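You operate a simulated robot arm through the tools that you are given. There is no shell and no other tool.

Carry out the task below with a simulated two-armed robot. There is one attempt and no reset: what you move stays moved.

Task
Pick up the bottle marked water with one hand, pass it to the other hand and put it on the top of the low dark cabinet. Set down upright: bottle marked water.

Only the result counts: the job must be done as asked and must still hold three seconds after the hand-in. Knocking over, shifting, dropping, spilling or breaking anything else fails it.

Robot
Two 7-joint arms with two-finger grippers on one trunk, on a base that moves. Base frame: it is fixed to the floor where the robot stands at the start and does not move with it; the origin is under the middle of the robot, x ahead of it, y to its left, z up; the surface under the hand at the start is at about z = 0.85. Readings come in m, degrees, newtons and seconds.
The left shoulder is at the start at [0.046, 0.175, 1.203], the right one opposite. With the tool pointing down near the work surface each hand reaches from about 0.1 to 0.84 m from the robot's upright axis, wherever it stands, measured 20 degrees to its own side. Places, roughly: top of the low dark cabinet [-1.4, 2.9, 0.9]. Payload 2.94 kg a hand.
The TCP of each hand is the grasp point between the finger pads, 0.03 m short of the fingertips. In the tool frame z runs along the fingers and y along their closing line. The gripper opens to 0.138 m; its body begins 0.109 m behind the TCP.
Orientation is told as [roll, pitch, yaw] about the base's x, y, z axes, in that order, counted from this pose: with the fingers straight down and closing along the base's y, the tool's x points along the base's -x, its y along +y and its z along -z.

Tools
- The arms move only by the tool move_arm. It takes "left_deltas", "right_deltas" or both (then of equal length, played together; a hand with none holds still); each is a list of rows, each a list of 7 numbers: the shift along the base's x, y, z in units of 500 mm (1.0 is 500 mm), then the turn, a rotation vector about the base's x, y, z in units of 60 degrees (1.0 is 60 degrees), then the opening in per cent of the stroke, from 0 (shut) to 100 (fully open). In form: [[dx, dy, dz, ax, ay, az, jaw], ...]. A call has 1 to 20 rows; each row is the pose to reach, as a shift and turn from the pose commanded when the call began. A call with a number of a shift or a turn outside -1 to 1 is refused whole. Rows are played at 5 a second. More than 0.05 m and 8.6 degrees between two rows, or a gripper value outside its range, and nothing of the call is played. A pose out of reach is approached as far as the arm can. The call stops where the force on the tool passes 40 N (or 10 N more than at its start, if that is more) or the arm is blocked; 0.2 s more then pass. The fingers move at their own pace (about 0.045 m/s each) and stop on an object; they squeeze with about 44 N. The grip force told is the motor's: it shows also when the fingers shut on nothing. Time passes only in rows, and 0.2 s behind the last, so rows that repeat a pose let the fingers close. It gives the time, the measured TCP pose, the force on the tool (base axes), the opening and the grip force at its end, in the units of the frame above (readings bear some noise), with the torque about the TCP (base axes, N m) and any sound that the robot's microphone picked up, and new pictures: "pictures" is both (left out), scene, wrist or none (wrist: the cameras of the hands that moved).
- Cameras (640 x 400 px; columns grow to the right, rows downward): "scene" is now at [0.1116, 0.0141, 1.6807]; the picture's right is [0.20, -0.98, -0.00], its down [-0.71, -0.14, -0.69] and it looks along [0.68, 0.14, -0.72] (base axes); focal length 256 px, centre (320, 200). "left" rides on the left gripper at [0.071, -0.019, -0.146] in its tool frame; the picture's right is [0.26, 0.97, 0.00], its down [-0.85, 0.23, -0.48] and it looks along [-0.46, 0.12, 0.88] (tool axes); focal length 280 px, centre (320, 200). "right" rides on the right gripper at [0.071, 0.019, -0.146] in its tool frame; the picture's right is [-0.26, 0.96, 0.00], its down [-0.85, -0.23, -0.48] and it looks along [-0.46, -0.12, 0.88] (tool axes); focal length 280 px, centre (320, 200). There is no depth. A picture from a camera that has moved, and an enlarged one, comes with that camera's place and axes in the base frame and with its lens.
- raise_lower(by): moves the trunk up (or, below 0, down) by that many m; the arms and the scene camera ride with it, the base frame stays. It gives what a move gives, with no picture.
- roll_base(legs): drives the robot by 1 to 6 legs, each [ahead, turn to the left] in m and degrees, along the robot's own axes; the way and the turn of a leg run together, so that a leg with both is an arc; at most 1.5 m and 180 degrees a leg. The arms and the cameras ride along, it lands a little off, and it stops where it bumps. It gives what a move gives, and a new picture of the scene camera.
- pan_tilt(pan, tilt): turns the head with the scene camera to pan (to the left, within 120 degrees either way) and tilt (down, from -29 to 69), counted from straight ahead of the robot (the tilt from the chest, where the trunk bows). It gives what a move gives, and a new picture of the scene camera.
- zoom(camera, box): a new picture of the part [left, top, right, bottom] of that camera's present view, enlarged. It takes no simulated time.
- finish_job(): hands the job in; it is judged then, once.

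Nothing tells you exact positions but the pictures and the camera data. Unless the task says otherwise, let go and move clear before handing in.

The tools are called after "Call:" by a JSON object that holds its "fn" and its "kwargs". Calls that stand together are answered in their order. move_arm: Moves the arms, as the interface text tells. Its arguments: {"type":"object","properties":{"left_deltas":{"type":"array","items":{"type":"array","items":{"type":"number"}}},"right_deltas":{"type":"array","items":{"type":"array","items":{"type":"number"}}},"pictures":{"type":"string","enum":["both","scene","wrist","none"]}},"required":[]} The other tools are called the same way: raise_lower (by) moves the trunk up or down; roll_base (legs) drives the base; pan_tilt (pan, tilt) turns the head that bears the scene camera; zoom (camera, box) takes an enlarged picture of a part of a camera's view; finish_job () hands the job in.

At the start:

```text
time_s: 0.0
left_eef_pos: [0.5507, 0.2104, 1.1933]
left_tcp_rot: [0.0, -0.1, 0.1]
left_contact_force: [1.1, -0.4, -0.8]
left_torque: [-0.06, 0.01, -0.02]
left_width: 0.1382
left_gripper_force: 0.0
right_eef_pos: [0.5587, -0.1838, 1.1382]
right_tcp_rot: [0.1, 0.1, 0.0]
right_contact_force: [-0.4, -0.2, 0.6]
right_torque: [0.01, 0.02, -0.01]
right_width: 0.1379
right_gripper_force: 0.0
trunk travel left (down, up): [-0.375, 0.359]
robot x, y, heading: [-0.0011, 0.0034, -0.0]
head pan, tilt (commanded): [11.3, 46.3]
```

scene: 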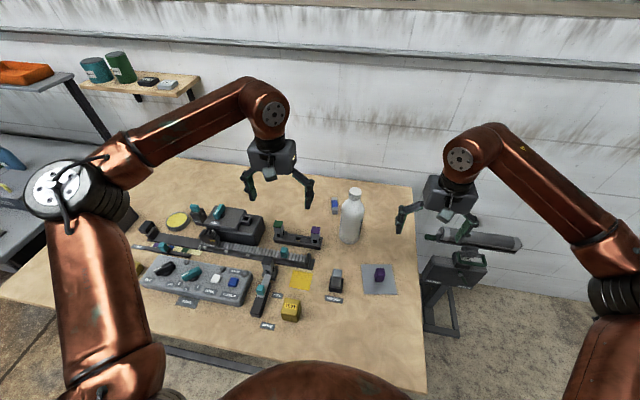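
right: 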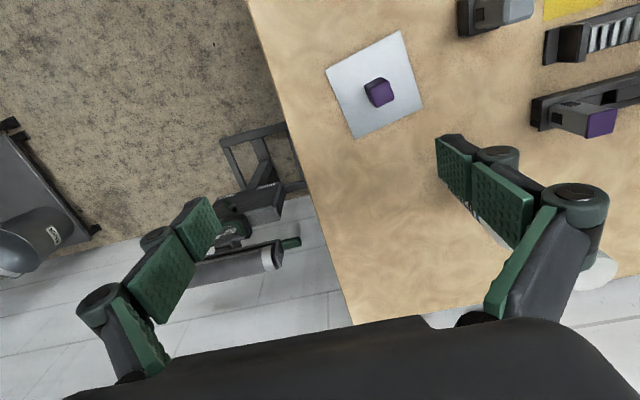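
left: 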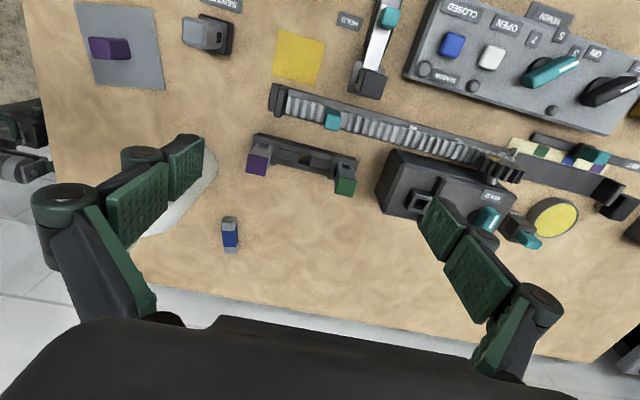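

I see a white bottle on the table between the two hands, near the far edge. I'll zoom in to check its marking and locate it before moving.

Call:
{"fn": "zoom", "kwargs": {"camera": "scene", "box": [300, 170, 420, 260]}}

Call:
{"fn": "zoom", "kwargs": {"camera": "scene", "box": [60, 30, 220, 120]}}

Call:
{"fn": "zoom", "kwargs": {"camera": "left", "box": [100, 100, 300, 300]}}

```text
4.44 times, centred on (360, 215) of scene
camera zoom: at [0.1116, 0.0141, 1.6807], right [0.2, -0.98, 0.0], down [-0.71, -0.14, -0.69], along [0.68, 0.14, -0.72], focal length 1137 px, centre (142, 133)
```

zoom: 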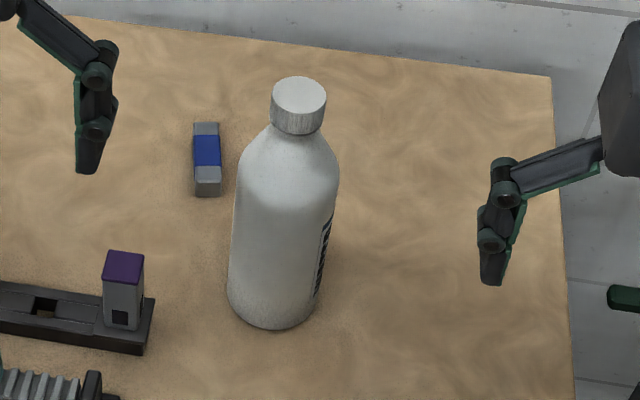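

```text
4.00 times, centred on (140, 75) of scene
camera zoom: at [0.1116, 0.0141, 1.6807], right [0.2, -0.98, 0.0], down [-0.71, -0.14, -0.69], along [0.68, 0.14, -0.72], focal length 1023 px, centre (1040, 700)
```

zoom: 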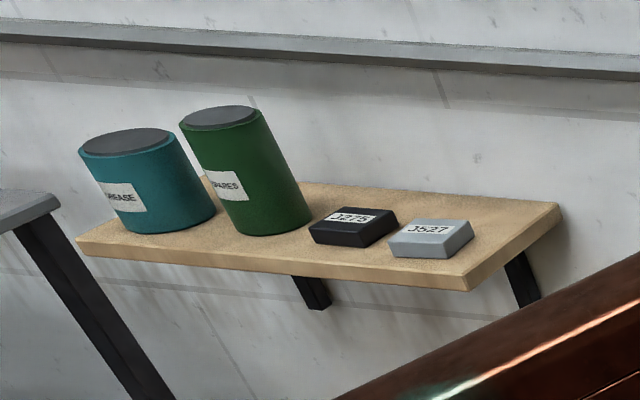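

```text
2.00 times, centred on (200, 200) of left
camera zoom: at [0.4806, 0.1909, 1.3387], right [-0.26, 0.96, 0.0], down [0.85, 0.23, 0.48], along [0.46, 0.12, -0.88], focal length 561 px, centre (560, 200)
```

zoom: 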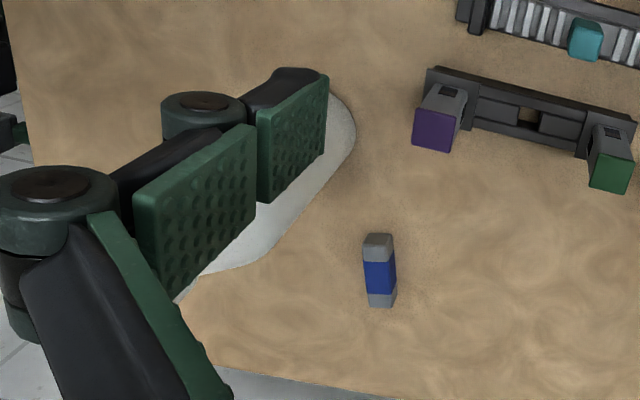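

The white bottle stands at about (0.72, 0.02), around 0.24 m tall, with a partly visible label on its right side. I'll look towards the cabinet and the rest of the room before doing anything.

Call:
{"fn": "pan_tilt", "kwargs": {"pan": 112, "tilt": 15}}

Call:
{"fn": "pan_tilt", "kwargs": {"pan": 60, "tilt": 25}}

Call:
{"fn": "pan_tilt", "kwargs": {"pan": -60, "tilt": 25}}

```text
time_s: 1.8
left_eef_pos: [0.5516, 0.2102, 1.1933]
left_tcp_rot: [-0.1, 0.0, 0.1]
left_contact_force: [0.5, -0.1, 0.4]
left_torque: [0.0, -0.02, 0.01]
left_width: 0.1381
left_gripper_force: 0.1
right_eef_pos: [0.5605, -0.1827, 1.1394]
right_tcp_rot: [0.0, 0.0, 0.0]
right_contact_force: [-0.8, 0.2, 0.8]
right_torque: [0.04, -0.01, 0.03]
right_width: 0.1379
right_gripper_force: 0.0
trunk travel left (down, up): [-0.375, 0.359]
robot x, y, heading: [-0.0013, 0.0027, -0.1]
head pan, tilt (commanded): [112.0, 15.0]
camera scene: at [-0.0019, 0.085, 1.7295], right [0.93, 0.37, 0.0], down [0.1, -0.24, -0.97], along [-0.36, 0.9, -0.26], focal length 256 px, centre (320, 200)
```

scene: 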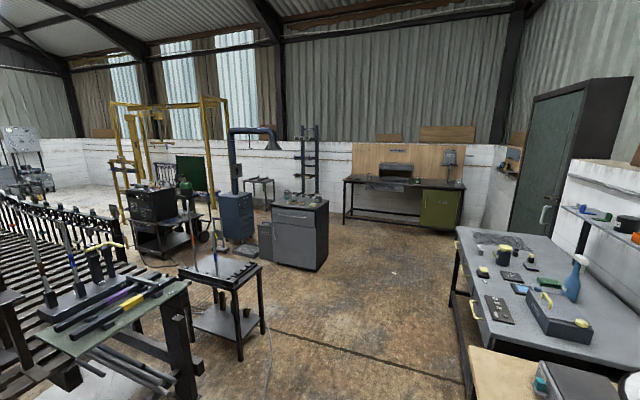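

```text
time_s: 3.0
left_eef_pos: [0.55, 0.2103, 1.1935]
left_tcp_rot: [0.0, -0.1, 0.1]
left_contact_force: [0.2, 0.4, -0.7]
left_torque: [-0.04, -0.01, -0.01]
left_width: 0.1383
left_gripper_force: 0.1
right_eef_pos: [0.5595, -0.1846, 1.1378]
right_tcp_rot: [0.0, 0.0, 0.0]
right_contact_force: [0.0, -0.5, 0.0]
right_torque: [0.04, -0.01, -0.01]
right_width: 0.1381
right_gripper_force: 0.1
trunk travel left (down, up): [-0.375, 0.359]
robot x, y, heading: [-0.0003, 0.0002, -0.2]
head pan, tilt (commanded): [60.0, 25.0]
camera scene: at [0.079, 0.0782, 1.7133], right [0.87, -0.5, 0.0], down [-0.21, -0.37, -0.91], along [0.45, 0.79, -0.42], focal length 256 px, centre (320, 200)
```

scene: 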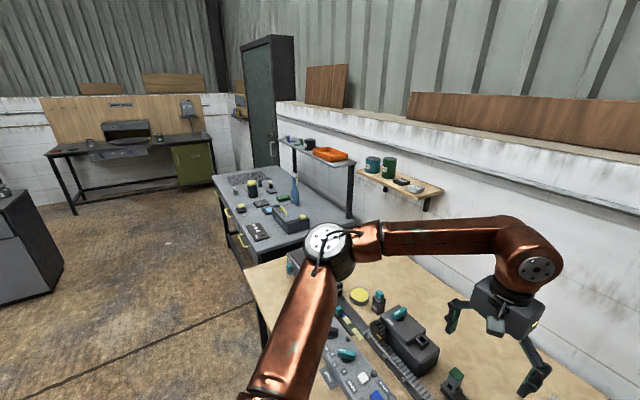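

```text
time_s: 5.0
left_eef_pos: [0.5502, 0.2101, 1.193]
left_tcp_rot: [0.0, 0.0, 0.0]
left_contact_force: [0.5, 0.5, 0.3]
left_torque: [-0.03, -0.02, 0.02]
left_width: 0.138
left_gripper_force: 0.0
right_eef_pos: [0.5604, -0.1831, 1.138]
right_tcp_rot: [0.0, 0.1, 0.1]
right_contact_force: [0.2, -0.2, 0.1]
right_torque: [0.02, -0.01, 0.03]
right_width: 0.138
right_gripper_force: 0.1
trunk travel left (down, up): [-0.375, 0.359]
robot x, y, heading: [-0.0001, -0.0019, 0.0]
head pan, tilt (commanded): [-60.0, 25.0]
camera scene: at [0.0791, -0.0815, 1.7132], right [-0.87, -0.5, 0.0], down [-0.21, 0.37, -0.91], along [0.45, -0.78, -0.42], focal length 256 px, centre (320, 200)
```

scene: 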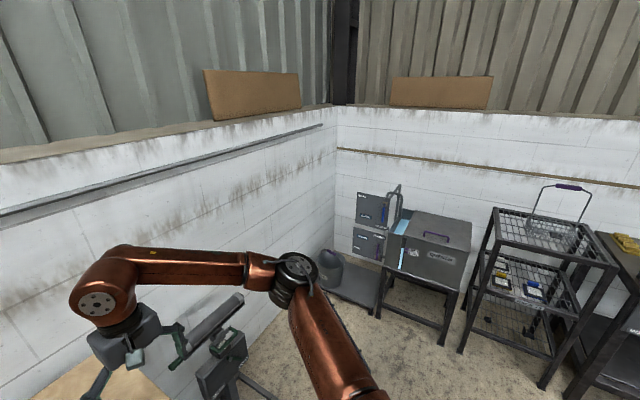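

The cabinet stands to the back left, with open floor between. I'll look closely at its top and then at what lies behind the robot.

Call:
{"fn": "pan_tilt", "kwargs": {"pan": 112, "tilt": 20}}

Call:
{"fn": "zoom", "kwargs": {"camera": "scene", "box": [230, 120, 370, 260]}}

Call:
{"fn": "pan_tilt", "kwargs": {"pan": 120, "tilt": 45}}

Call:
{"fn": "pan_tilt", "kwargs": {"pan": -120, "tilt": 40}}

Call:
{"fn": "pan_tilt", "kwargs": {"pan": -5, "tilt": 46}}

```text
time_s: 7.6
left_eef_pos: [0.5503, 0.2099, 1.193]
left_tcp_rot: [0.0, 0.0, 0.1]
left_contact_force: [-0.6, -1.0, -0.1]
left_torque: [0.02, -0.01, 0.01]
left_width: 0.1379
left_gripper_force: 0.1
right_eef_pos: [0.5597, -0.1843, 1.1393]
right_tcp_rot: [0.1, 0.0, 0.1]
right_contact_force: [0.0, -0.1, 0.1]
right_torque: [-0.01, 0.0, 0.0]
right_width: 0.1379
right_gripper_force: 0.1
trunk travel left (down, up): [-0.375, 0.359]
robot x, y, heading: [0.0038, 0.0007, 0.0]
head pan, tilt (commanded): [112.0, 20.0]
camera scene: at [-0.0018, 0.0847, 1.7214], right [0.93, 0.37, 0.0], down [0.13, -0.32, -0.94], along [-0.35, 0.87, -0.34], focal length 256 px, centre (320, 200)
```

scene: 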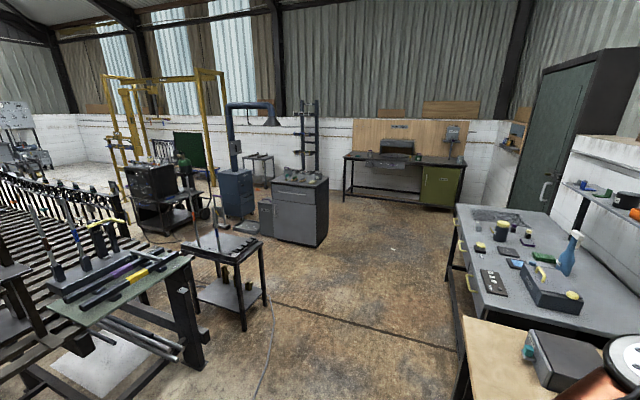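

```text
2.86 times, centred on (300, 190) of scene
camera zoom: at [-0.0018, 0.0847, 1.7214], right [0.93, 0.37, 0.0], down [0.13, -0.32, -0.94], along [-0.35, 0.87, -0.34], focal length 731 px, centre (377, 229)
```

zoom: 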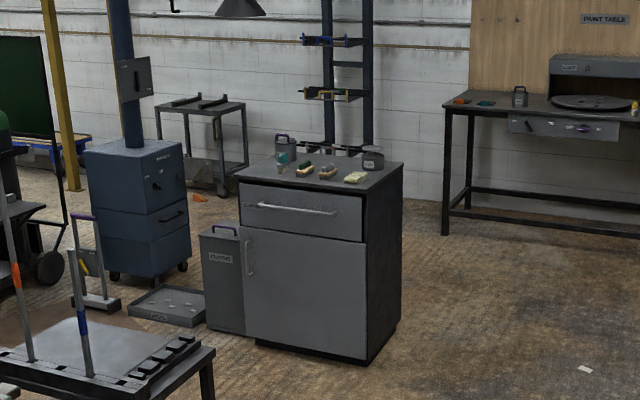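

```text
time_s: 8.5
left_eef_pos: [0.5514, 0.2101, 1.1933]
left_tcp_rot: [-0.1, 0.0, 0.1]
left_contact_force: [-0.5, -0.2, 0.4]
left_torque: [0.0, -0.01, -0.04]
left_width: 0.138
left_gripper_force: 0.1
right_eef_pos: [0.559, -0.1827, 1.1381]
right_tcp_rot: [0.0, 0.0, 0.0]
right_contact_force: [0.4, 0.6, -0.1]
right_torque: [-0.02, -0.03, 0.01]
right_width: 0.138
right_gripper_force: 0.1
trunk travel left (down, up): [-0.375, 0.359]
robot x, y, heading: [0.0039, -0.0004, 0.2]
head pan, tilt (commanded): [120.0, 45.0]
camera scene: at [-0.0077, 0.0688, 1.6828], right [0.87, 0.5, 0.0], down [0.35, -0.61, -0.71], along [-0.35, 0.61, -0.71], focal length 256 px, centre (320, 200)
```

scene: 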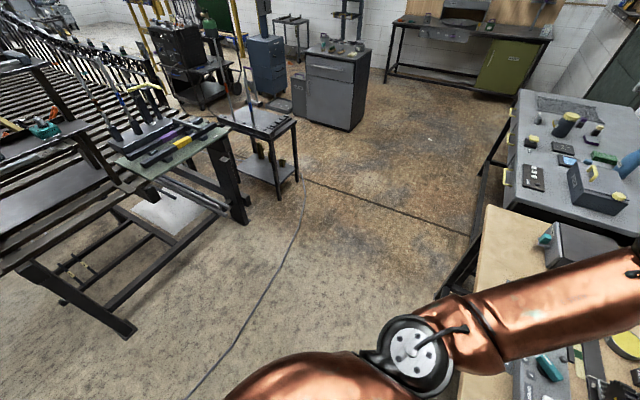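

```text
time_s: 11.9
left_eef_pos: [0.5503, 0.21, 1.1929]
left_tcp_rot: [0.0, 0.1, 0.2]
left_contact_force: [0.1, 0.2, 0.2]
left_torque: [0.0, -0.02, -0.02]
left_width: 0.1379
left_gripper_force: 0.1
right_eef_pos: [0.5598, -0.1838, 1.1374]
right_tcp_rot: [-0.1, 0.0, -0.1]
right_contact_force: [0.4, 0.9, -0.1]
right_torque: [-0.02, 0.03, 0.01]
right_width: 0.1379
right_gripper_force: 0.1
trunk travel left (down, up): [-0.375, 0.359]
robot x, y, heading: [0.0033, -0.0012, -0.0]
head pan, tilt (commanded): [-120.0, 40.0]
camera scene: at [-0.0095, -0.0753, 1.69], right [-0.87, 0.5, 0.0], down [0.32, 0.56, -0.77], along [-0.38, -0.66, -0.64], focal length 256 px, centre (320, 200)
```

scene: 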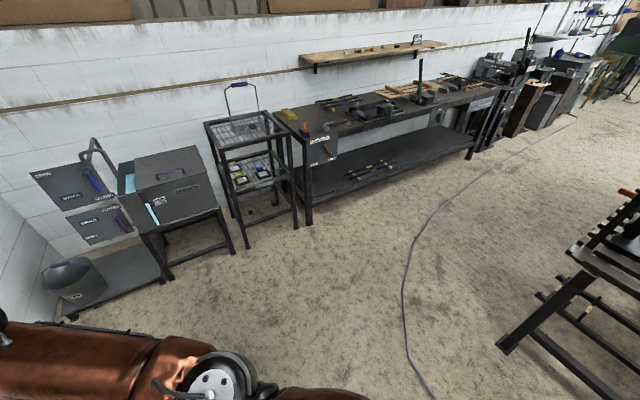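

```text
time_s: 13.8
left_eef_pos: [0.5506, 0.2105, 1.1935]
left_tcp_rot: [0.0, 0.1, 0.1]
left_contact_force: [0.4, 0.0, 0.7]
left_torque: [-0.03, 0.01, -0.03]
left_width: 0.1382
left_gripper_force: 0.1
right_eef_pos: [0.5596, -0.1842, 1.1382]
right_tcp_rot: [0.0, 0.1, -0.1]
right_contact_force: [0.6, 0.0, 0.2]
right_torque: [-0.05, 0.01, -0.01]
right_width: 0.1379
right_gripper_force: 0.1
trunk travel left (down, up): [-0.375, 0.359]
robot x, y, heading: [-0.0008, 0.0006, -0.2]
head pan, tilt (commanded): [-5.0, 46.0]
camera scene: at [0.1132, -0.0088, 1.6812], right [-0.09, -1.0, 0.0], down [-0.72, 0.06, -0.69], along [0.69, -0.06, -0.72], focal length 256 px, centre (320, 200)
```

scene: 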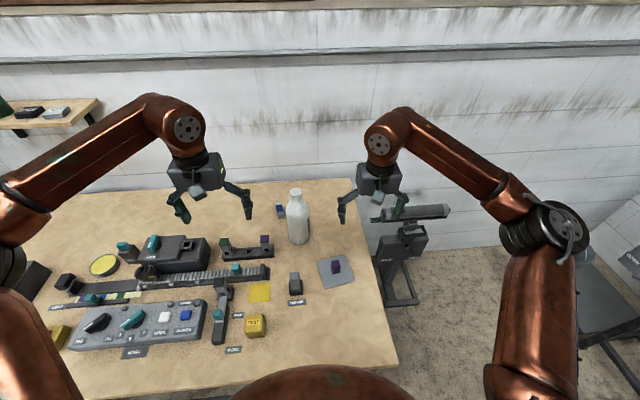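

The cabinet top is mostly free at its front, with a few small things behind. Back at the table, I'll zoom on the bottle and its label from this view and refine its place.

Call:
{"fn": "zoom", "kwargs": {"camera": "scene", "box": [260, 170, 340, 260]}}

Call:
{"fn": "zoom", "kwargs": {"camera": "scene", "box": [200, 170, 400, 370]}}

```text
4.44 times, centred on (300, 215) of scene
camera zoom: at [0.1132, -0.0088, 1.6812], right [-0.09, -1.0, 0.0], down [-0.72, 0.06, -0.69], along [0.69, -0.06, -0.72], focal length 1137 px, centre (409, 133)
```

zoom: 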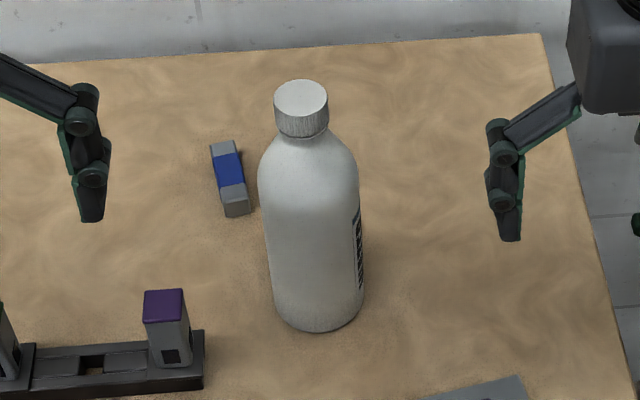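

```text
2.00 times, centred on (300, 270) of scene
camera zoom: at [0.1132, -0.0088, 1.6812], right [-0.09, -1.0, 0.0], down [-0.72, 0.06, -0.69], along [0.69, -0.06, -0.72], focal length 512 px, centre (360, 60)
```

zoom: 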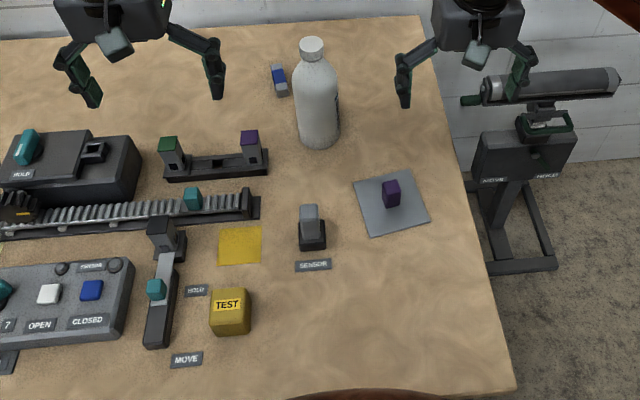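

The bottle's axis is at about (0.72, 0.02), with its cap top near z 1.093 and its full-width body up to about z 1.00. I plan to grip it low on the body with the right hand tilted forward, hand it to the left hand from above, then carry it over. First I'll tilt the right hand by 60° and move the left hand slightly aside.

Call:
{"fn": "move_arm", "kwargs": {"right_deltas": [[0, 0, 0, 0, -0.125, 0, 100], [0, 0, 0, 0, -0.25, 0, 100], [0, 0, 0, 0, -0.375, 0, 100], [0, 0, 0, 0, -0.5, 0, 100], [0, 0, 0, 0, -0.625, 0, 100], [0, 0, 0, 0, -0.75, 0, 100], [0, 0, 0, 0, -0.875, 0, 100], [0, 0, 0, 0, -1.0, 0, 100], [0, 0, 0, 0, -1.0, 0, 100]], "left_deltas": [[0, 0.03, 0, 0, 0, 0, 100], [0, 0.06, 0, 0, 0, 0, 100], [0, 0.09, 0, 0, 0, 0, 100], [0, 0.12, 0, 0, 0, 0, 100], [0, 0.15, 0, 0, 0, 0, 100], [0, 0.16, 0, 0, 0, 0, 100], [0, 0.16, 0, 0, 0, 0, 100], [0, 0.16, 0, 0, 0, 0, 100], [0, 0.16, 0, 0, 0, 0, 100]], "pictures": "both"}}

```text
time_s: 15.8
left_eef_pos: [0.55, 0.2907, 1.1935]
left_tcp_rot: [-0.1, 0.0, 0.1]
left_contact_force: [-0.2, -0.9, 1.3]
left_torque: [-0.01, 0.01, 0.0]
left_width: 0.1378
left_gripper_force: 0.0
right_eef_pos: [0.5602, -0.1824, 1.1371]
right_tcp_rot: [0.1, -60.0, 0.1]
right_contact_force: [0.0, 0.6, -0.1]
right_torque: [0.0, -0.01, -0.02]
right_width: 0.138
right_gripper_force: 0.1
trunk travel left (down, up): [-0.375, 0.359]
robot x, y, heading: [-0.0007, 0.0004, -0.3]
head pan, tilt (commanded): [-5.0, 46.0]
camera scene: at [0.1132, -0.0085, 1.6812], right [-0.09, -1.0, 0.0], down [-0.72, 0.06, -0.69], along [0.69, -0.06, -0.72], focal length 256 px, centre (320, 200)
camera right: at [0.3979, -0.1647, 1.1496], right [0.13, 0.96, 0.23], down [0.01, -0.23, 0.97], along [0.99, -0.12, -0.04], focal length 280 px, centre (320, 200)
camera left: at [0.4801, 0.2714, 1.3388], right [-0.26, 0.96, 0.0], down [0.85, 0.23, 0.48], along [0.46, 0.12, -0.88], focal length 280 px, centre (320, 200)
```

scene: 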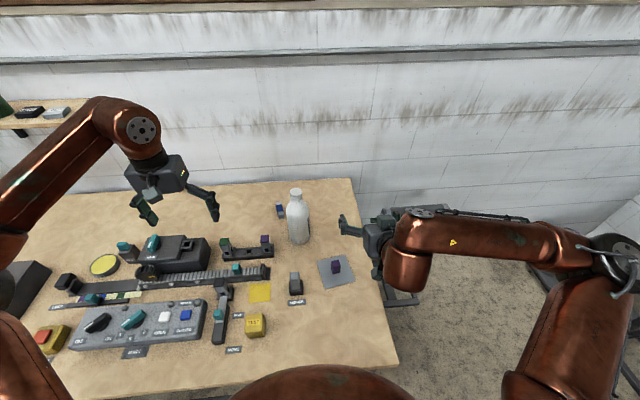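
right: 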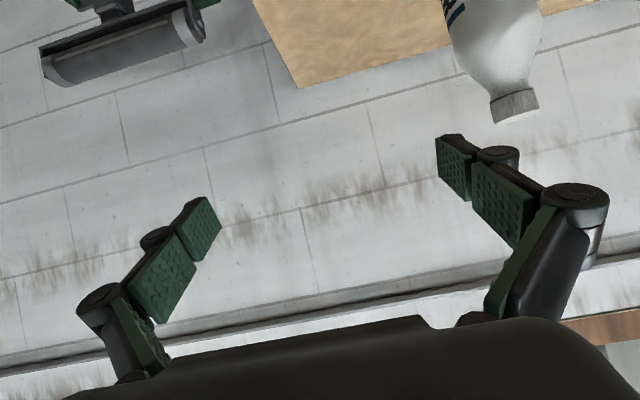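
left: 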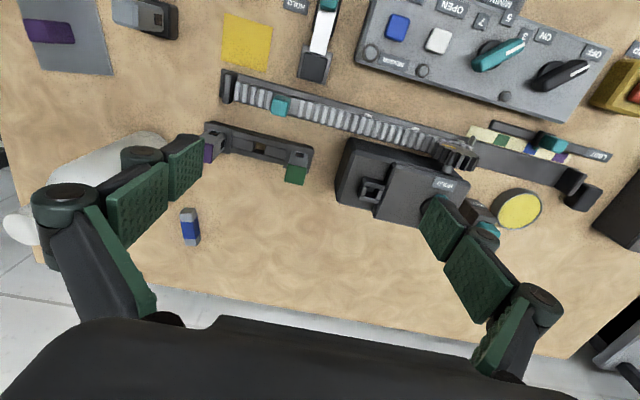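

The right hand is tilted and free, and the wrist camera shows the label on the bottle's right side. Next I move to a pre-grasp point 0.15 m short of the bottle, turning 20° to the left.

Call:
{"fn": "move_arm", "kwargs": {"right_deltas": [[0.011, 0.046, -0.044, 0, 0, 0.048, 100], [0.022, 0.091, -0.087, 0, 0, 0.095, 100], [0.033, 0.137, -0.131, 0, 0, 0.143, 100], [0.045, 0.183, -0.175, 0, 0, 0.19, 100], [0.056, 0.229, -0.219, 0, 0, 0.238, 100], [0.067, 0.274, -0.262, 0, 0, 0.286, 100], [0.078, 0.32, -0.306, 0, 0, 0.333, 100], [0.078, 0.32, -0.306, 0, 0, 0.333, 100]], "pictures": "both"}}

```text
time_s: 17.6
left_eef_pos: [0.5508, 0.2899, 1.1935]
left_tcp_rot: [0.0, 0.0, 0.1]
left_contact_force: [0.2, 0.3, -0.6]
left_torque: [0.03, -0.01, 0.03]
left_width: 0.1379
left_gripper_force: 0.1
right_eef_pos: [0.5996, -0.0239, 0.9849]
right_tcp_rot: [0.1, -60.0, 19.9]
right_contact_force: [0.8, -0.1, -0.3]
right_torque: [0.0, -0.02, 0.01]
right_width: 0.1381
right_gripper_force: 0.0
trunk travel left (down, up): [-0.375, 0.359]
robot x, y, heading: [-0.0004, 0.0003, -0.0]
head pan, tilt (commanded): [-5.0, 46.0]
camera scene: at [0.1126, -0.009, 1.6813], right [-0.09, -1.0, 0.0], down [-0.72, 0.06, -0.69], along [0.69, -0.06, -0.72], focal length 256 px, centre (320, 200)
camera right: at [0.4405, -0.0618, 0.9971], right [-0.21, 0.95, 0.23], down [0.09, -0.21, 0.97], along [0.97, 0.22, -0.04], focal length 280 px, centre (320, 200)
```

scene: 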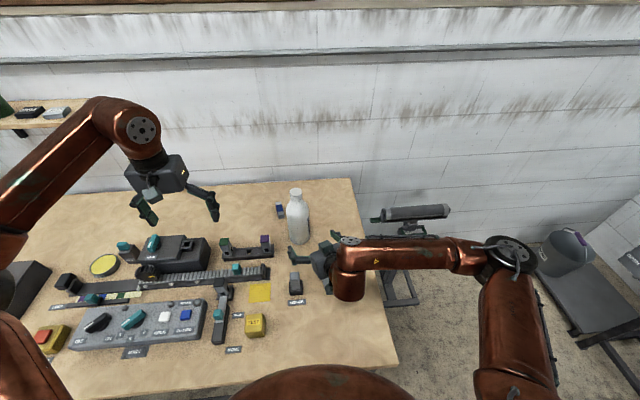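
right: 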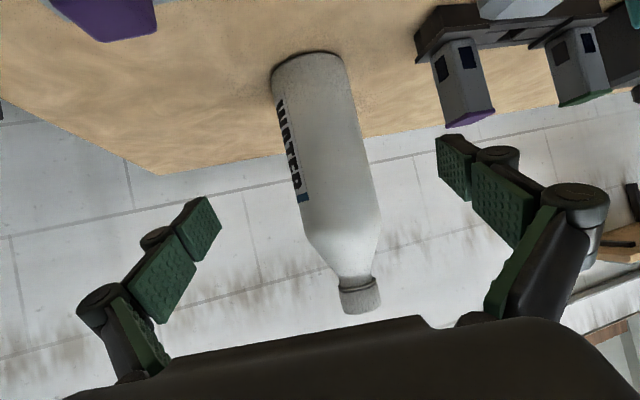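

The label reads WATER, so this is the right bottle, and the fingers line up with it. I now advance along the tool axis to the grasp point with the fingers open.

Call:
{"fn": "move_arm", "kwargs": {"right_deltas": [[0.041, 0.015, -0.025, 0, 0, 0, 100], [0.083, 0.031, -0.05, 0, 0, 0, 100], [0.124, 0.046, -0.075, 0, 0, 0, 100], [0.165, 0.061, -0.1, 0, 0, 0, 100], [0.207, 0.077, -0.125, 0, 0, 0, 100], [0.248, 0.092, -0.15, 0, 0, 0, 100], [0.248, 0.092, -0.15, 0, 0, 0, 100]], "pictures": "both"}}

Call:
{"fn": "zoom", "kwargs": {"camera": "scene", "box": [240, 170, 380, 310]}}

```text
time_s: 19.2
left_eef_pos: [0.5501, 0.2898, 1.1935]
left_tcp_rot: [0.1, 0.0, 0.0]
left_contact_force: [-0.6, 0.7, 0.0]
left_torque: [-0.01, -0.03, 0.0]
left_width: 0.1381
left_gripper_force: 0.0
right_eef_pos: [0.7221, 0.0224, 0.9109]
right_tcp_rot: [0.0, -60.0, 20.0]
right_contact_force: [-0.9, 0.0, 0.1]
right_torque: [0.01, 0.01, -0.01]
right_width: 0.1381
right_gripper_force: 0.0
trunk travel left (down, up): [-0.375, 0.359]
robot x, y, heading: [0.0006, 0.0005, 0.1]
head pan, tilt (commanded): [-5.0, 46.0]
camera scene: at [0.1127, -0.0088, 1.6813], right [-0.09, -1.0, 0.0], down [-0.72, 0.06, -0.69], along [0.69, -0.06, -0.72], focal length 256 px, centre (320, 200)
camera right: at [0.5637, -0.0153, 0.9231], right [-0.21, 0.95, 0.23], down [0.09, -0.21, 0.97], along [0.97, 0.22, -0.04], focal length 280 px, centre (320, 200)
```

scene: 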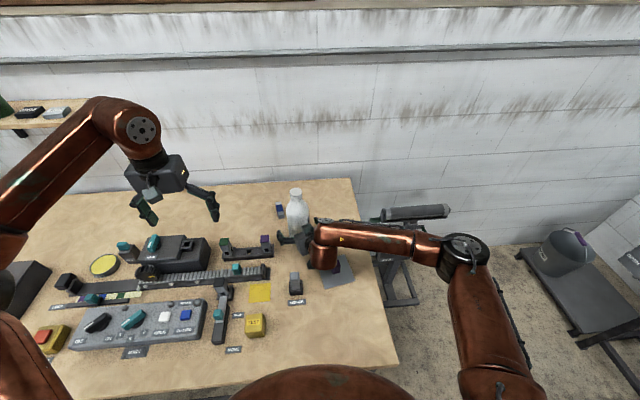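
right: 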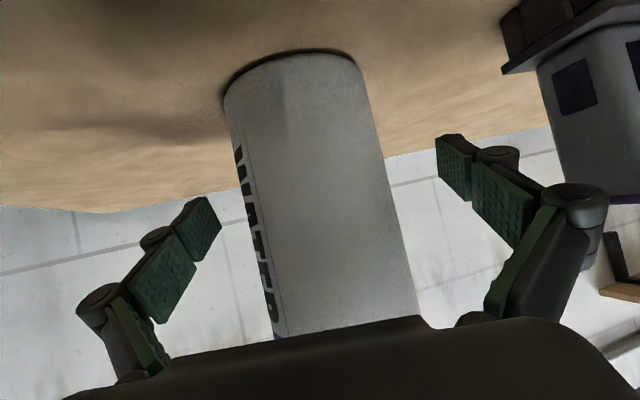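

```text
2.86 times, centred on (310, 240) of scene
camera zoom: at [0.1127, -0.0088, 1.6813], right [-0.09, -1.0, 0.0], down [-0.72, 0.06, -0.69], along [0.69, -0.06, -0.72], focal length 731 px, centre (349, 86)
```

zoom: 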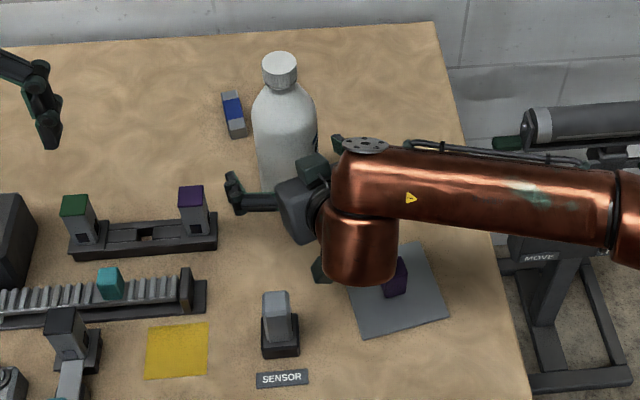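

The bottle sits centred between the open fingers of the right hand. I close the right gripper.

Call:
{"fn": "move_arm", "kwargs": {"right_deltas": [[0, 0, 0, 0, 0, 0, 0], [0, 0, 0, 0, 0, 0, 0], [0, 0, 0, 0, 0, 0, 0], [0, 0, 0, 0, 0, 0, 0], [0, 0, 0, 0, 0, 0, 0], [0, 0, 0, 0, 0, 0, 0], [0, 0, 0, 0, 0, 0, 0], [0, 0, 0, 0, 0, 0, 0]], "pictures": "both"}}

```text
time_s: 21.0
left_eef_pos: [0.5512, 0.2903, 1.1935]
left_tcp_rot: [0.1, -0.1, 0.2]
left_contact_force: [-0.6, 0.1, 0.0]
left_torque: [0.02, -0.02, 0.0]
left_width: 0.138
left_gripper_force: 0.0
right_eef_pos: [0.7224, 0.0218, 0.9107]
right_tcp_rot: [0.0, -60.0, 20.1]
right_contact_force: [1.7, -2.9, 1.8]
right_torque: [-0.32, -0.06, 0.0]
right_width: 0.0768
right_gripper_force: 43.6
trunk travel left (down, up): [-0.375, 0.359]
robot x, y, heading: [0.0003, -0.001, 0.2]
head pan, tilt (commanded): [-5.0, 46.0]
camera scene: at [0.1132, -0.0088, 1.6812], right [-0.09, -1.0, 0.0], down [-0.72, 0.06, -0.69], along [0.69, -0.06, -0.72], focal length 256 px, centre (320, 200)
camera right: at [0.5639, -0.0156, 0.9231], right [-0.21, 0.95, 0.23], down [0.09, -0.21, 0.97], along [0.97, 0.22, -0.04], focal length 280 px, centre (320, 200)
```

scene: 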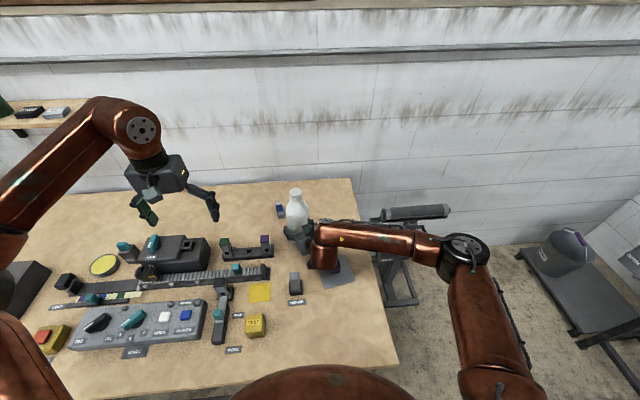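
right: 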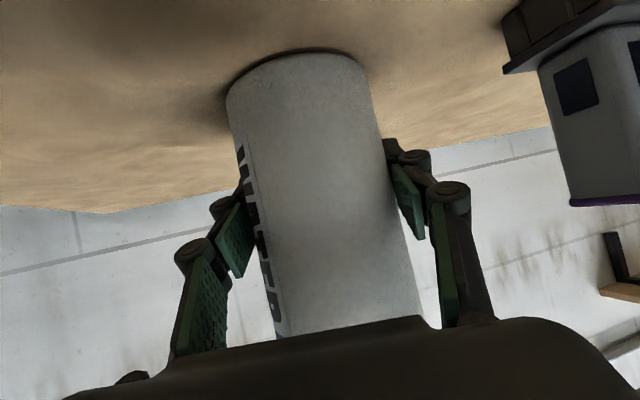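

The grip holds at 0.077 m width with full force. Now I lift the bottle 0.08 m straight up, slowly.

Call:
{"fn": "move_arm", "kwargs": {"right_deltas": [[0, 0, 0.02, 0, 0, 0, 0], [0, 0, 0.05, 0, 0, 0, 0], [0, 0, 0.08, 0, 0, 0, 0], [0, 0, 0.11, 0, 0, 0, 0], [0, 0, 0.14, 0, 0, 0, 0], [0, 0, 0.16, 0, 0, 0, 0], [0, 0, 0.16, 0, 0, 0, 0]], "pictures": "both"}}

```text
time_s: 22.6
left_eef_pos: [0.551, 0.2905, 1.1932]
left_tcp_rot: [0.0, 0.0, 0.1]
left_contact_force: [0.3, 1.1, -0.7]
left_torque: [0.01, 0.04, 0.01]
left_width: 0.1382
left_gripper_force: 0.0
right_eef_pos: [0.7226, 0.0214, 0.9878]
right_tcp_rot: [0.1, -60.0, 19.9]
right_contact_force: [0.2, 0.5, -7.6]
right_torque: [0.01, -0.06, -0.02]
right_width: 0.077
right_gripper_force: 44.6
trunk travel left (down, up): [-0.375, 0.359]
robot x, y, heading: [0.0009, -0.0, 0.0]
head pan, tilt (commanded): [-5.0, 46.0]
camera scene: at [0.1142, -0.0085, 1.6811], right [-0.09, -1.0, 0.0], down [-0.72, 0.06, -0.69], along [0.69, -0.06, -0.72], focal length 256 px, centre (320, 200)
camera right: at [0.5645, -0.0151, 1.0012], right [-0.21, 0.95, 0.23], down [0.09, -0.21, 0.97], along [0.97, 0.22, -0.04], focal length 280 px, centre (320, 200)
```

scene: 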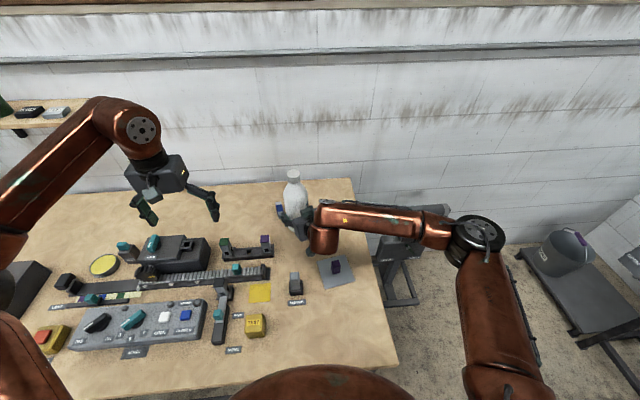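
right: 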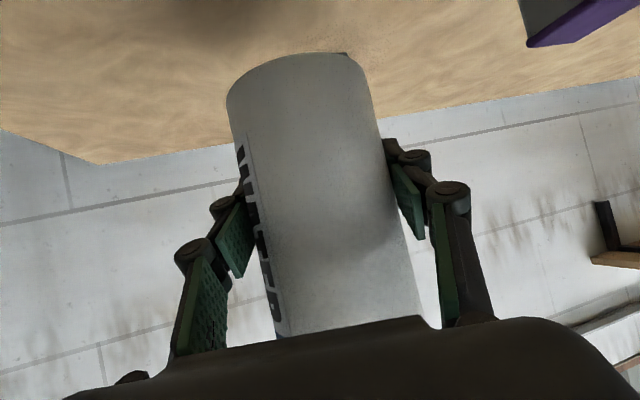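

The bottle is lifted clean (about 0.78 kg) and stays upright in the grip. I bring it back to about (0.62, 0.0) and raise the left hand above cap height.

Call:
{"fn": "move_arm", "kwargs": {"right_deltas": [[-0.02, -0.004, 0.008, 0, 0, 0, 0], [-0.055, -0.011, 0.023, 0, 0, 0, 0], [-0.09, -0.018, 0.038, 0, 0, 0, 0], [-0.125, -0.025, 0.053, 0, 0, 0, 0], [-0.16, -0.032, 0.067, 0, 0, 0, 0], [-0.185, -0.037, 0.078, 0, 0, 0, 0], [-0.2, -0.04, 0.084, 0, 0, 0, 0], [-0.2, -0.04, 0.084, 0, 0, 0, 0]], "left_deltas": [[0, 0, 0.03, 0, 0, 0, 100], [0, 0, 0.06, 0, 0, 0, 100], [0, 0, 0.09, 0, 0, 0, 100], [0, 0, 0.12, 0, 0, 0, 100], [0, 0, 0.15, 0, 0, 0, 100], [0, 0, 0.18, 0, 0, 0, 100], [0, 0, 0.2, 0, 0, 0, 100], [0, 0, 0.2, 0, 0, 0, 100]], "pictures": "both"}}

Call:
{"fn": "zoom", "kwargs": {"camera": "scene", "box": [220, 150, 380, 310]}}

```text
time_s: 24.4
left_eef_pos: [0.5507, 0.2906, 1.2933]
left_tcp_rot: [-0.2, 0.1, 0.1]
left_contact_force: [-0.6, 0.5, -0.5]
left_torque: [0.04, 0.01, 0.02]
left_width: 0.1382
left_gripper_force: 0.0
right_eef_pos: [0.6224, 0.0032, 1.0324]
right_tcp_rot: [0.1, -59.9, 19.8]
right_contact_force: [-1.1, 0.8, -7.8]
right_torque: [0.01, 0.0, 0.0]
right_width: 0.0771
right_gripper_force: 44.0
trunk travel left (down, up): [-0.375, 0.359]
robot x, y, heading: [0.002, -0.0039, -0.1]
head pan, tilt (commanded): [-5.0, 46.0]
camera scene: at [0.1142, -0.0084, 1.6811], right [-0.09, -1.0, 0.0], down [-0.72, 0.06, -0.69], along [0.69, -0.06, -0.72], focal length 256 px, centre (320, 200)
camera right: at [0.4641, -0.0349, 1.0439], right [-0.21, 0.95, 0.23], down [0.09, -0.21, 0.97], along [0.97, 0.22, -0.04], focal length 280 px, centre (320, 200)
camera left: at [0.4812, 0.2717, 1.4389], right [-0.26, 0.96, 0.0], down [0.85, 0.23, 0.48], along [0.46, 0.12, -0.88], focal length 280 px, centre (320, 200)
```

scene: 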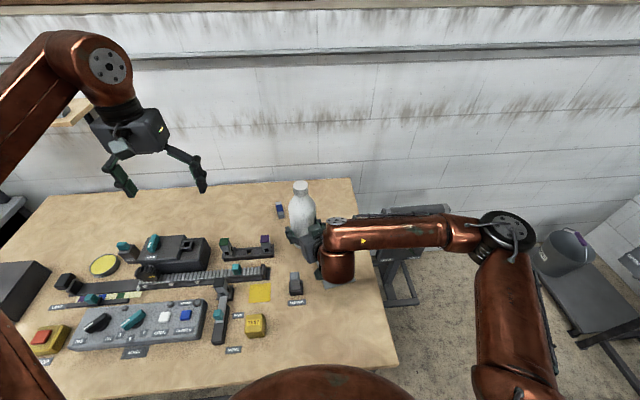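
right: 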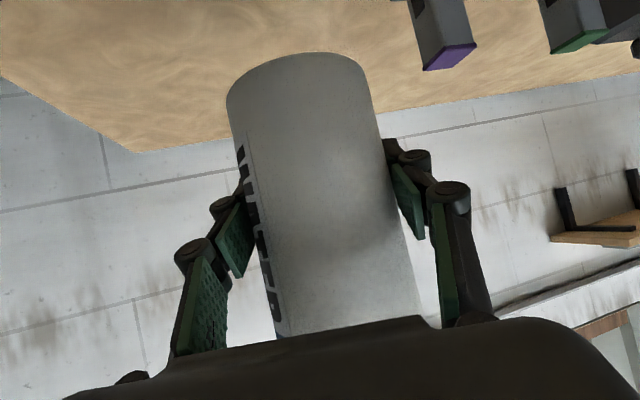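
left: 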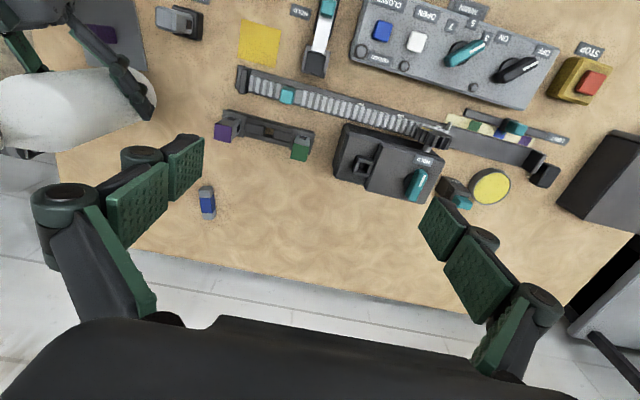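

```text
2.50 times, centred on (300, 230) of scene
camera zoom: at [0.1142, -0.0084, 1.6811], right [-0.09, -1.0, 0.0], down [-0.72, 0.06, -0.69], along [0.69, -0.06, -0.72], focal length 640 px, centre (370, 125)
```

zoom: 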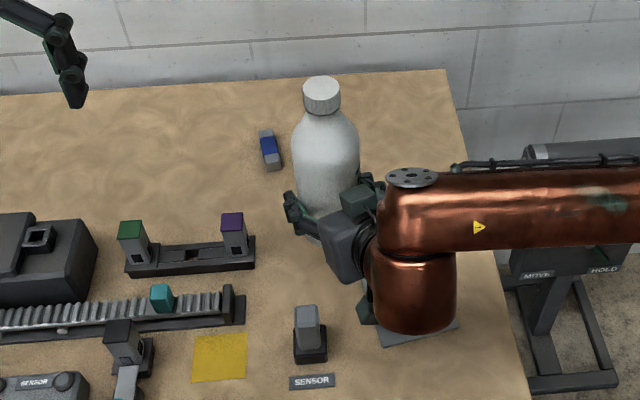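

The cap top is at about (0.622, 0.002, 1.21). I slide the left hand sideways until it is above the bottle, with its tips about 0.05 m over the cap.

Call:
{"fn": "move_arm", "kwargs": {"left_deltas": [[0.015, -0.06, 0, 0, 0, 0, 100], [0.032, -0.13, 0, 0, 0, 0, 100], [0.05, -0.2, 0, 0, 0, 0, 100], [0.067, -0.27, 0, 0, 0, 0, 100], [0.084, -0.34, 0, 0, 0, 0, 100], [0.102, -0.41, 0, 0, 0, 0, 100], [0.119, -0.48, 0, 0, 0, 0, 100], [0.136, -0.55, 0, 0, 0, 0, 100], [0.143, -0.577, 0, 0, 0, 0, 100], [0.143, -0.577, 0, 0, 0, 0, 100]], "pictures": "both"}}

Call:
{"fn": "zoom", "kwargs": {"camera": "scene", "box": [220, 100, 420, 300]}}

```text
time_s: 26.6
left_eef_pos: [0.6228, 0.0001, 1.2939]
left_tcp_rot: [-0.1, -0.1, 0.1]
left_contact_force: [0.1, -0.7, -0.2]
left_torque: [-0.03, 0.0, -0.01]
left_width: 0.1379
left_gripper_force: 0.1
right_eef_pos: [0.6216, 0.0023, 1.032]
right_tcp_rot: [0.1, -59.9, 19.8]
right_contact_force: [0.5, -0.3, -7.9]
right_torque: [0.02, -0.04, 0.0]
right_width: 0.0767
right_gripper_force: 43.2
trunk travel left (down, up): [-0.375, 0.359]
robot x, y, heading: [0.0015, 0.0001, 0.1]
head pan, tilt (commanded): [-5.0, 46.0]
camera scene: at [0.114, -0.0089, 1.6812], right [-0.09, -1.0, 0.0], down [-0.72, 0.06, -0.69], along [0.69, -0.06, -0.72], focal length 256 px, centre (320, 200)
camera left: at [0.5526, -0.0188, 1.4391], right [-0.26, 0.96, 0.0], down [0.85, 0.23, 0.48], along [0.46, 0.12, -0.88], focal length 280 px, centre (320, 200)
```

scene: 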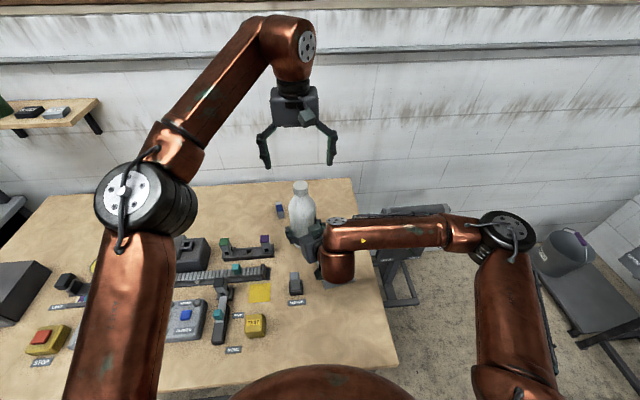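
left: 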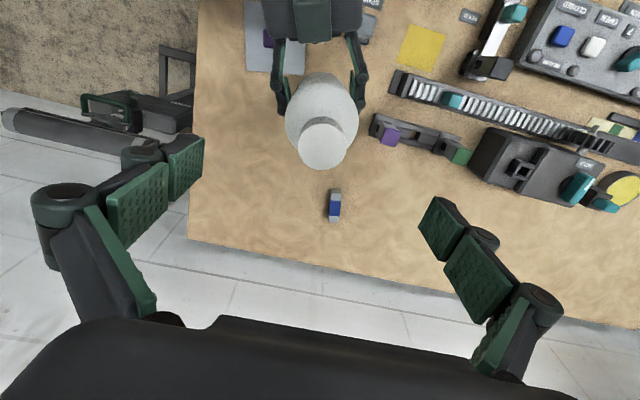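

```text
2.00 times, centred on (320, 200) of scene
camera zoom: at [0.114, -0.0089, 1.6812], right [-0.09, -1.0, 0.0], down [-0.72, 0.06, -0.69], along [0.69, -0.06, -0.72], focal length 512 px, centre (320, 200)
```

zoom: 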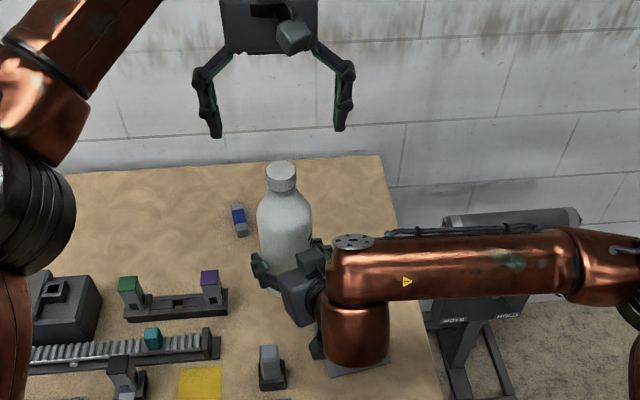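

The left camera puts the cap at (0.621, 0.001), right under the left hand. I descend so the left fingers straddle the upper body of the bottle, keeping a gap between palm and cap.

Call:
{"fn": "move_arm", "kwargs": {"left_deltas": [[0, 0, -0.06, 0, 0, 0, 100], [-0.001, 0.001, -0.12, 0, 0, 0, 100], [-0.002, 0.002, -0.18, 0, 0, 0, 100], [-0.003, 0.002, -0.23, 0, 0, 0, 100], [-0.003, 0.002, -0.27, 0, 0, 0, 100], [-0.003, 0.002, -0.3, 0, 0, 0, 100], [-0.003, 0.002, -0.3, 0, 0, 0, 100]], "pictures": "both"}}

Call:
{"fn": "zoom", "kwargs": {"camera": "scene", "box": [230, 130, 390, 290]}}

```text
time_s: 28.2
left_eef_pos: [0.6203, 0.0021, 1.1438]
left_tcp_rot: [0.0, 0.0, 0.1]
left_contact_force: [-0.4, -0.7, -1.1]
left_torque: [0.0, 0.0, -0.01]
left_width: 0.1379
left_gripper_force: 0.0
right_eef_pos: [0.6238, 0.0028, 1.0312]
right_tcp_rot: [0.1, -59.9, 20.0]
right_contact_force: [-0.3, 0.7, -8.1]
right_torque: [0.01, -0.02, -0.04]
right_width: 0.077
right_gripper_force: 43.6
trunk travel left (down, up): [-0.375, 0.359]
robot x, y, heading: [-0.0002, -0.004, 0.1]
head pan, tilt (commanded): [-5.0, 46.0]
camera scene: at [0.1137, -0.009, 1.6812], right [-0.09, -1.0, 0.0], down [-0.72, 0.06, -0.69], along [0.69, -0.06, -0.72], focal length 256 px, centre (320, 200)
camera left: at [0.5508, -0.0172, 1.2886], right [-0.26, 0.96, 0.0], down [0.85, 0.23, 0.48], along [0.46, 0.12, -0.88], focal length 280 px, centre (320, 200)
```

scene: 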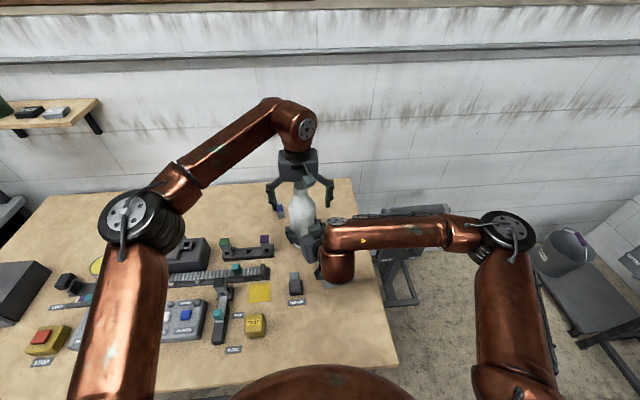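
left: 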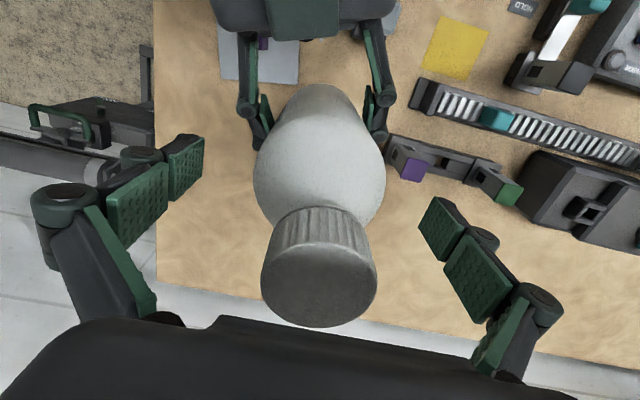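

```text
2.50 times, centred on (310, 210) of scene
camera zoom: at [0.1137, -0.009, 1.6812], right [-0.09, -1.0, 0.0], down [-0.72, 0.06, -0.69], along [0.69, -0.06, -0.72], focal length 640 px, centre (345, 175)
```

zoom: 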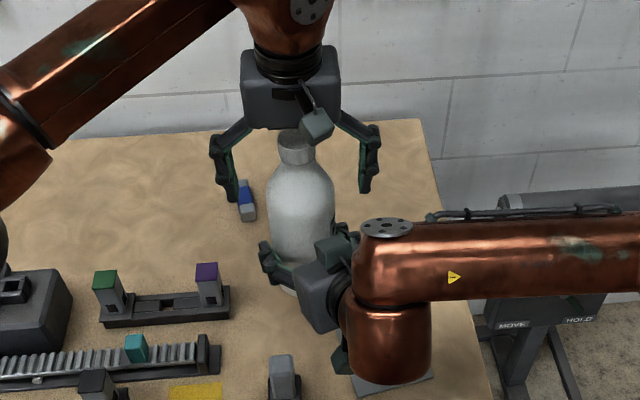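

The left fingers straddle the bottle, and the cap top at z 1.213 still has clearance below the palm. I go down 0.024 m more, then close the left gripper in a second call.

Call:
{"fn": "move_arm", "kwargs": {"left_deltas": [[0.001, 0, -0.016, 0, 0, 0, 100], [0.002, 0, -0.032, 0, 0, 0, 100], [0.002, 0, -0.048, 0, 0, 0, 100], [0.002, 0, -0.048, 0, 0, 0, 100]], "pictures": "wrist"}}

Call:
{"fn": "zoom", "kwargs": {"camera": "scene", "box": [250, 130, 370, 270]}}

```text
time_s: 29.2
left_eef_pos: [0.6213, 0.0014, 1.1202]
left_tcp_rot: [0.1, 0.1, 0.1]
left_contact_force: [0.6, 0.6, 1.0]
left_torque: [0.0, -0.03, -0.01]
left_width: 0.1379
left_gripper_force: 0.0
right_eef_pos: [0.6235, 0.0025, 1.0315]
right_tcp_rot: [0.1, -59.9, 19.9]
right_contact_force: [-0.3, 0.1, -8.2]
right_torque: [0.01, -0.02, 0.03]
right_width: 0.0771
right_gripper_force: 44.0
trunk travel left (down, up): [-0.375, 0.359]
robot x, y, heading: [0.0002, -0.0001, -0.1]
head pan, tilt (commanded): [-5.0, 46.0]
camera left: at [0.5523, -0.0179, 1.2648], right [-0.26, 0.96, 0.0], down [0.85, 0.23, 0.48], along [0.46, 0.13, -0.88], focal length 280 px, centre (320, 200)
```

left: 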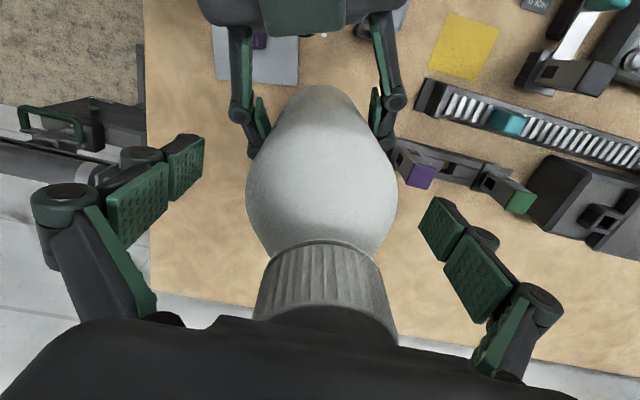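

```text
2.86 times, centred on (310, 200) of scene
camera zoom: at [0.1139, -0.0089, 1.6812], right [-0.09, -1.0, 0.0], down [-0.72, 0.06, -0.69], along [0.69, -0.06, -0.72], focal length 731 px, centre (349, 200)
```

zoom: 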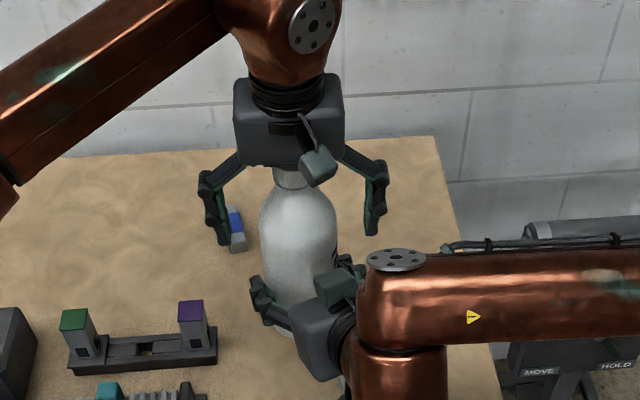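

No contact so far, and the left fingers are around the straight upper body. I close the left gripper while the right still holds.

Call:
{"fn": "move_arm", "kwargs": {"left_deltas": [[0, 0, 0, 0, 0, 0, 0], [0, 0, 0, 0, 0, 0, 0], [0, 0, 0, 0, 0, 0, 0], [0, 0, 0, 0, 0, 0, 0], [0, 0, 0, 0, 0, 0, 0], [0, 0, 0, 0, 0, 0, 0], [0, 0, 0, 0, 0, 0, 0], [0, 0, 0, 0, 0, 0, 0]], "pictures": "both"}}

Call:
{"fn": "zoom", "kwargs": {"camera": "scene", "box": [250, 130, 370, 270]}}

```text
time_s: 31.0
left_eef_pos: [0.6234, 0.0009, 1.119]
left_tcp_rot: [0.0, 0.0, 0.0]
left_contact_force: [-1.0, -0.4, -0.2]
left_torque: [-0.07, 0.0, 0.1]
left_width: 0.078
left_gripper_force: 44.3
right_eef_pos: [0.6231, 0.0012, 1.0311]
right_tcp_rot: [0.1, -60.0, 19.9]
right_contact_force: [0.0, 0.7, -7.7]
right_torque: [0.0, -0.01, -0.07]
right_width: 0.077
right_gripper_force: 44.0
trunk travel left (down, up): [-0.375, 0.359]
robot x, y, heading: [0.0028, -0.0053, -0.1]
head pan, tilt (commanded): [-5.0, 46.0]
camera scene: at [0.114, -0.0089, 1.6811], right [-0.09, -1.0, 0.0], down [-0.72, 0.06, -0.69], along [0.69, -0.06, -0.72], focal length 256 px, centre (320, 200)
camera left: at [0.5524, -0.0179, 1.265], right [-0.26, 0.96, 0.0], down [0.85, 0.23, 0.48], along [0.46, 0.12, -0.88], focal length 280 px, centre (320, 200)
```

scene: 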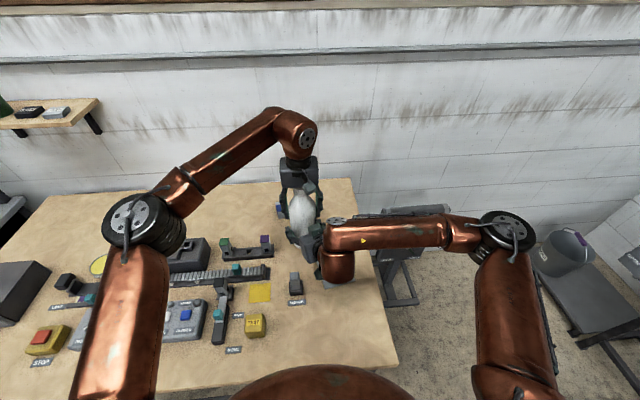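
left: 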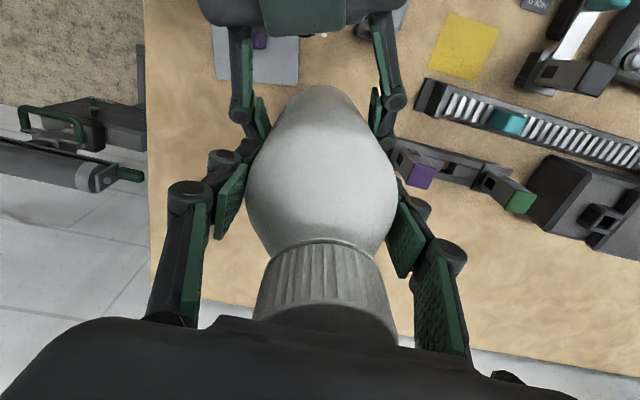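

```text
2.86 times, centred on (310, 200) of scene
camera zoom: at [0.114, -0.0089, 1.6811], right [-0.09, -1.0, 0.0], down [-0.72, 0.06, -0.69], along [0.69, -0.06, -0.72], focal length 731 px, centre (349, 200)
```

zoom: 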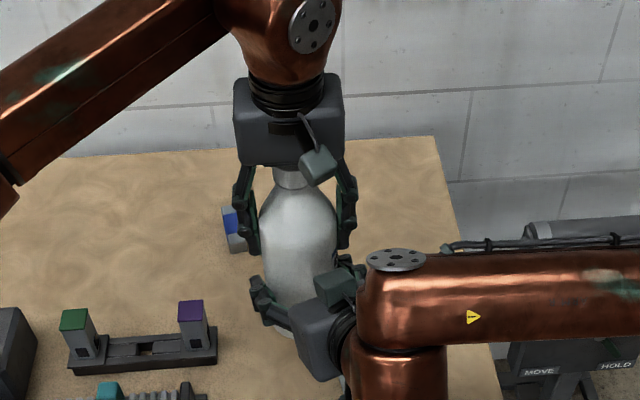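

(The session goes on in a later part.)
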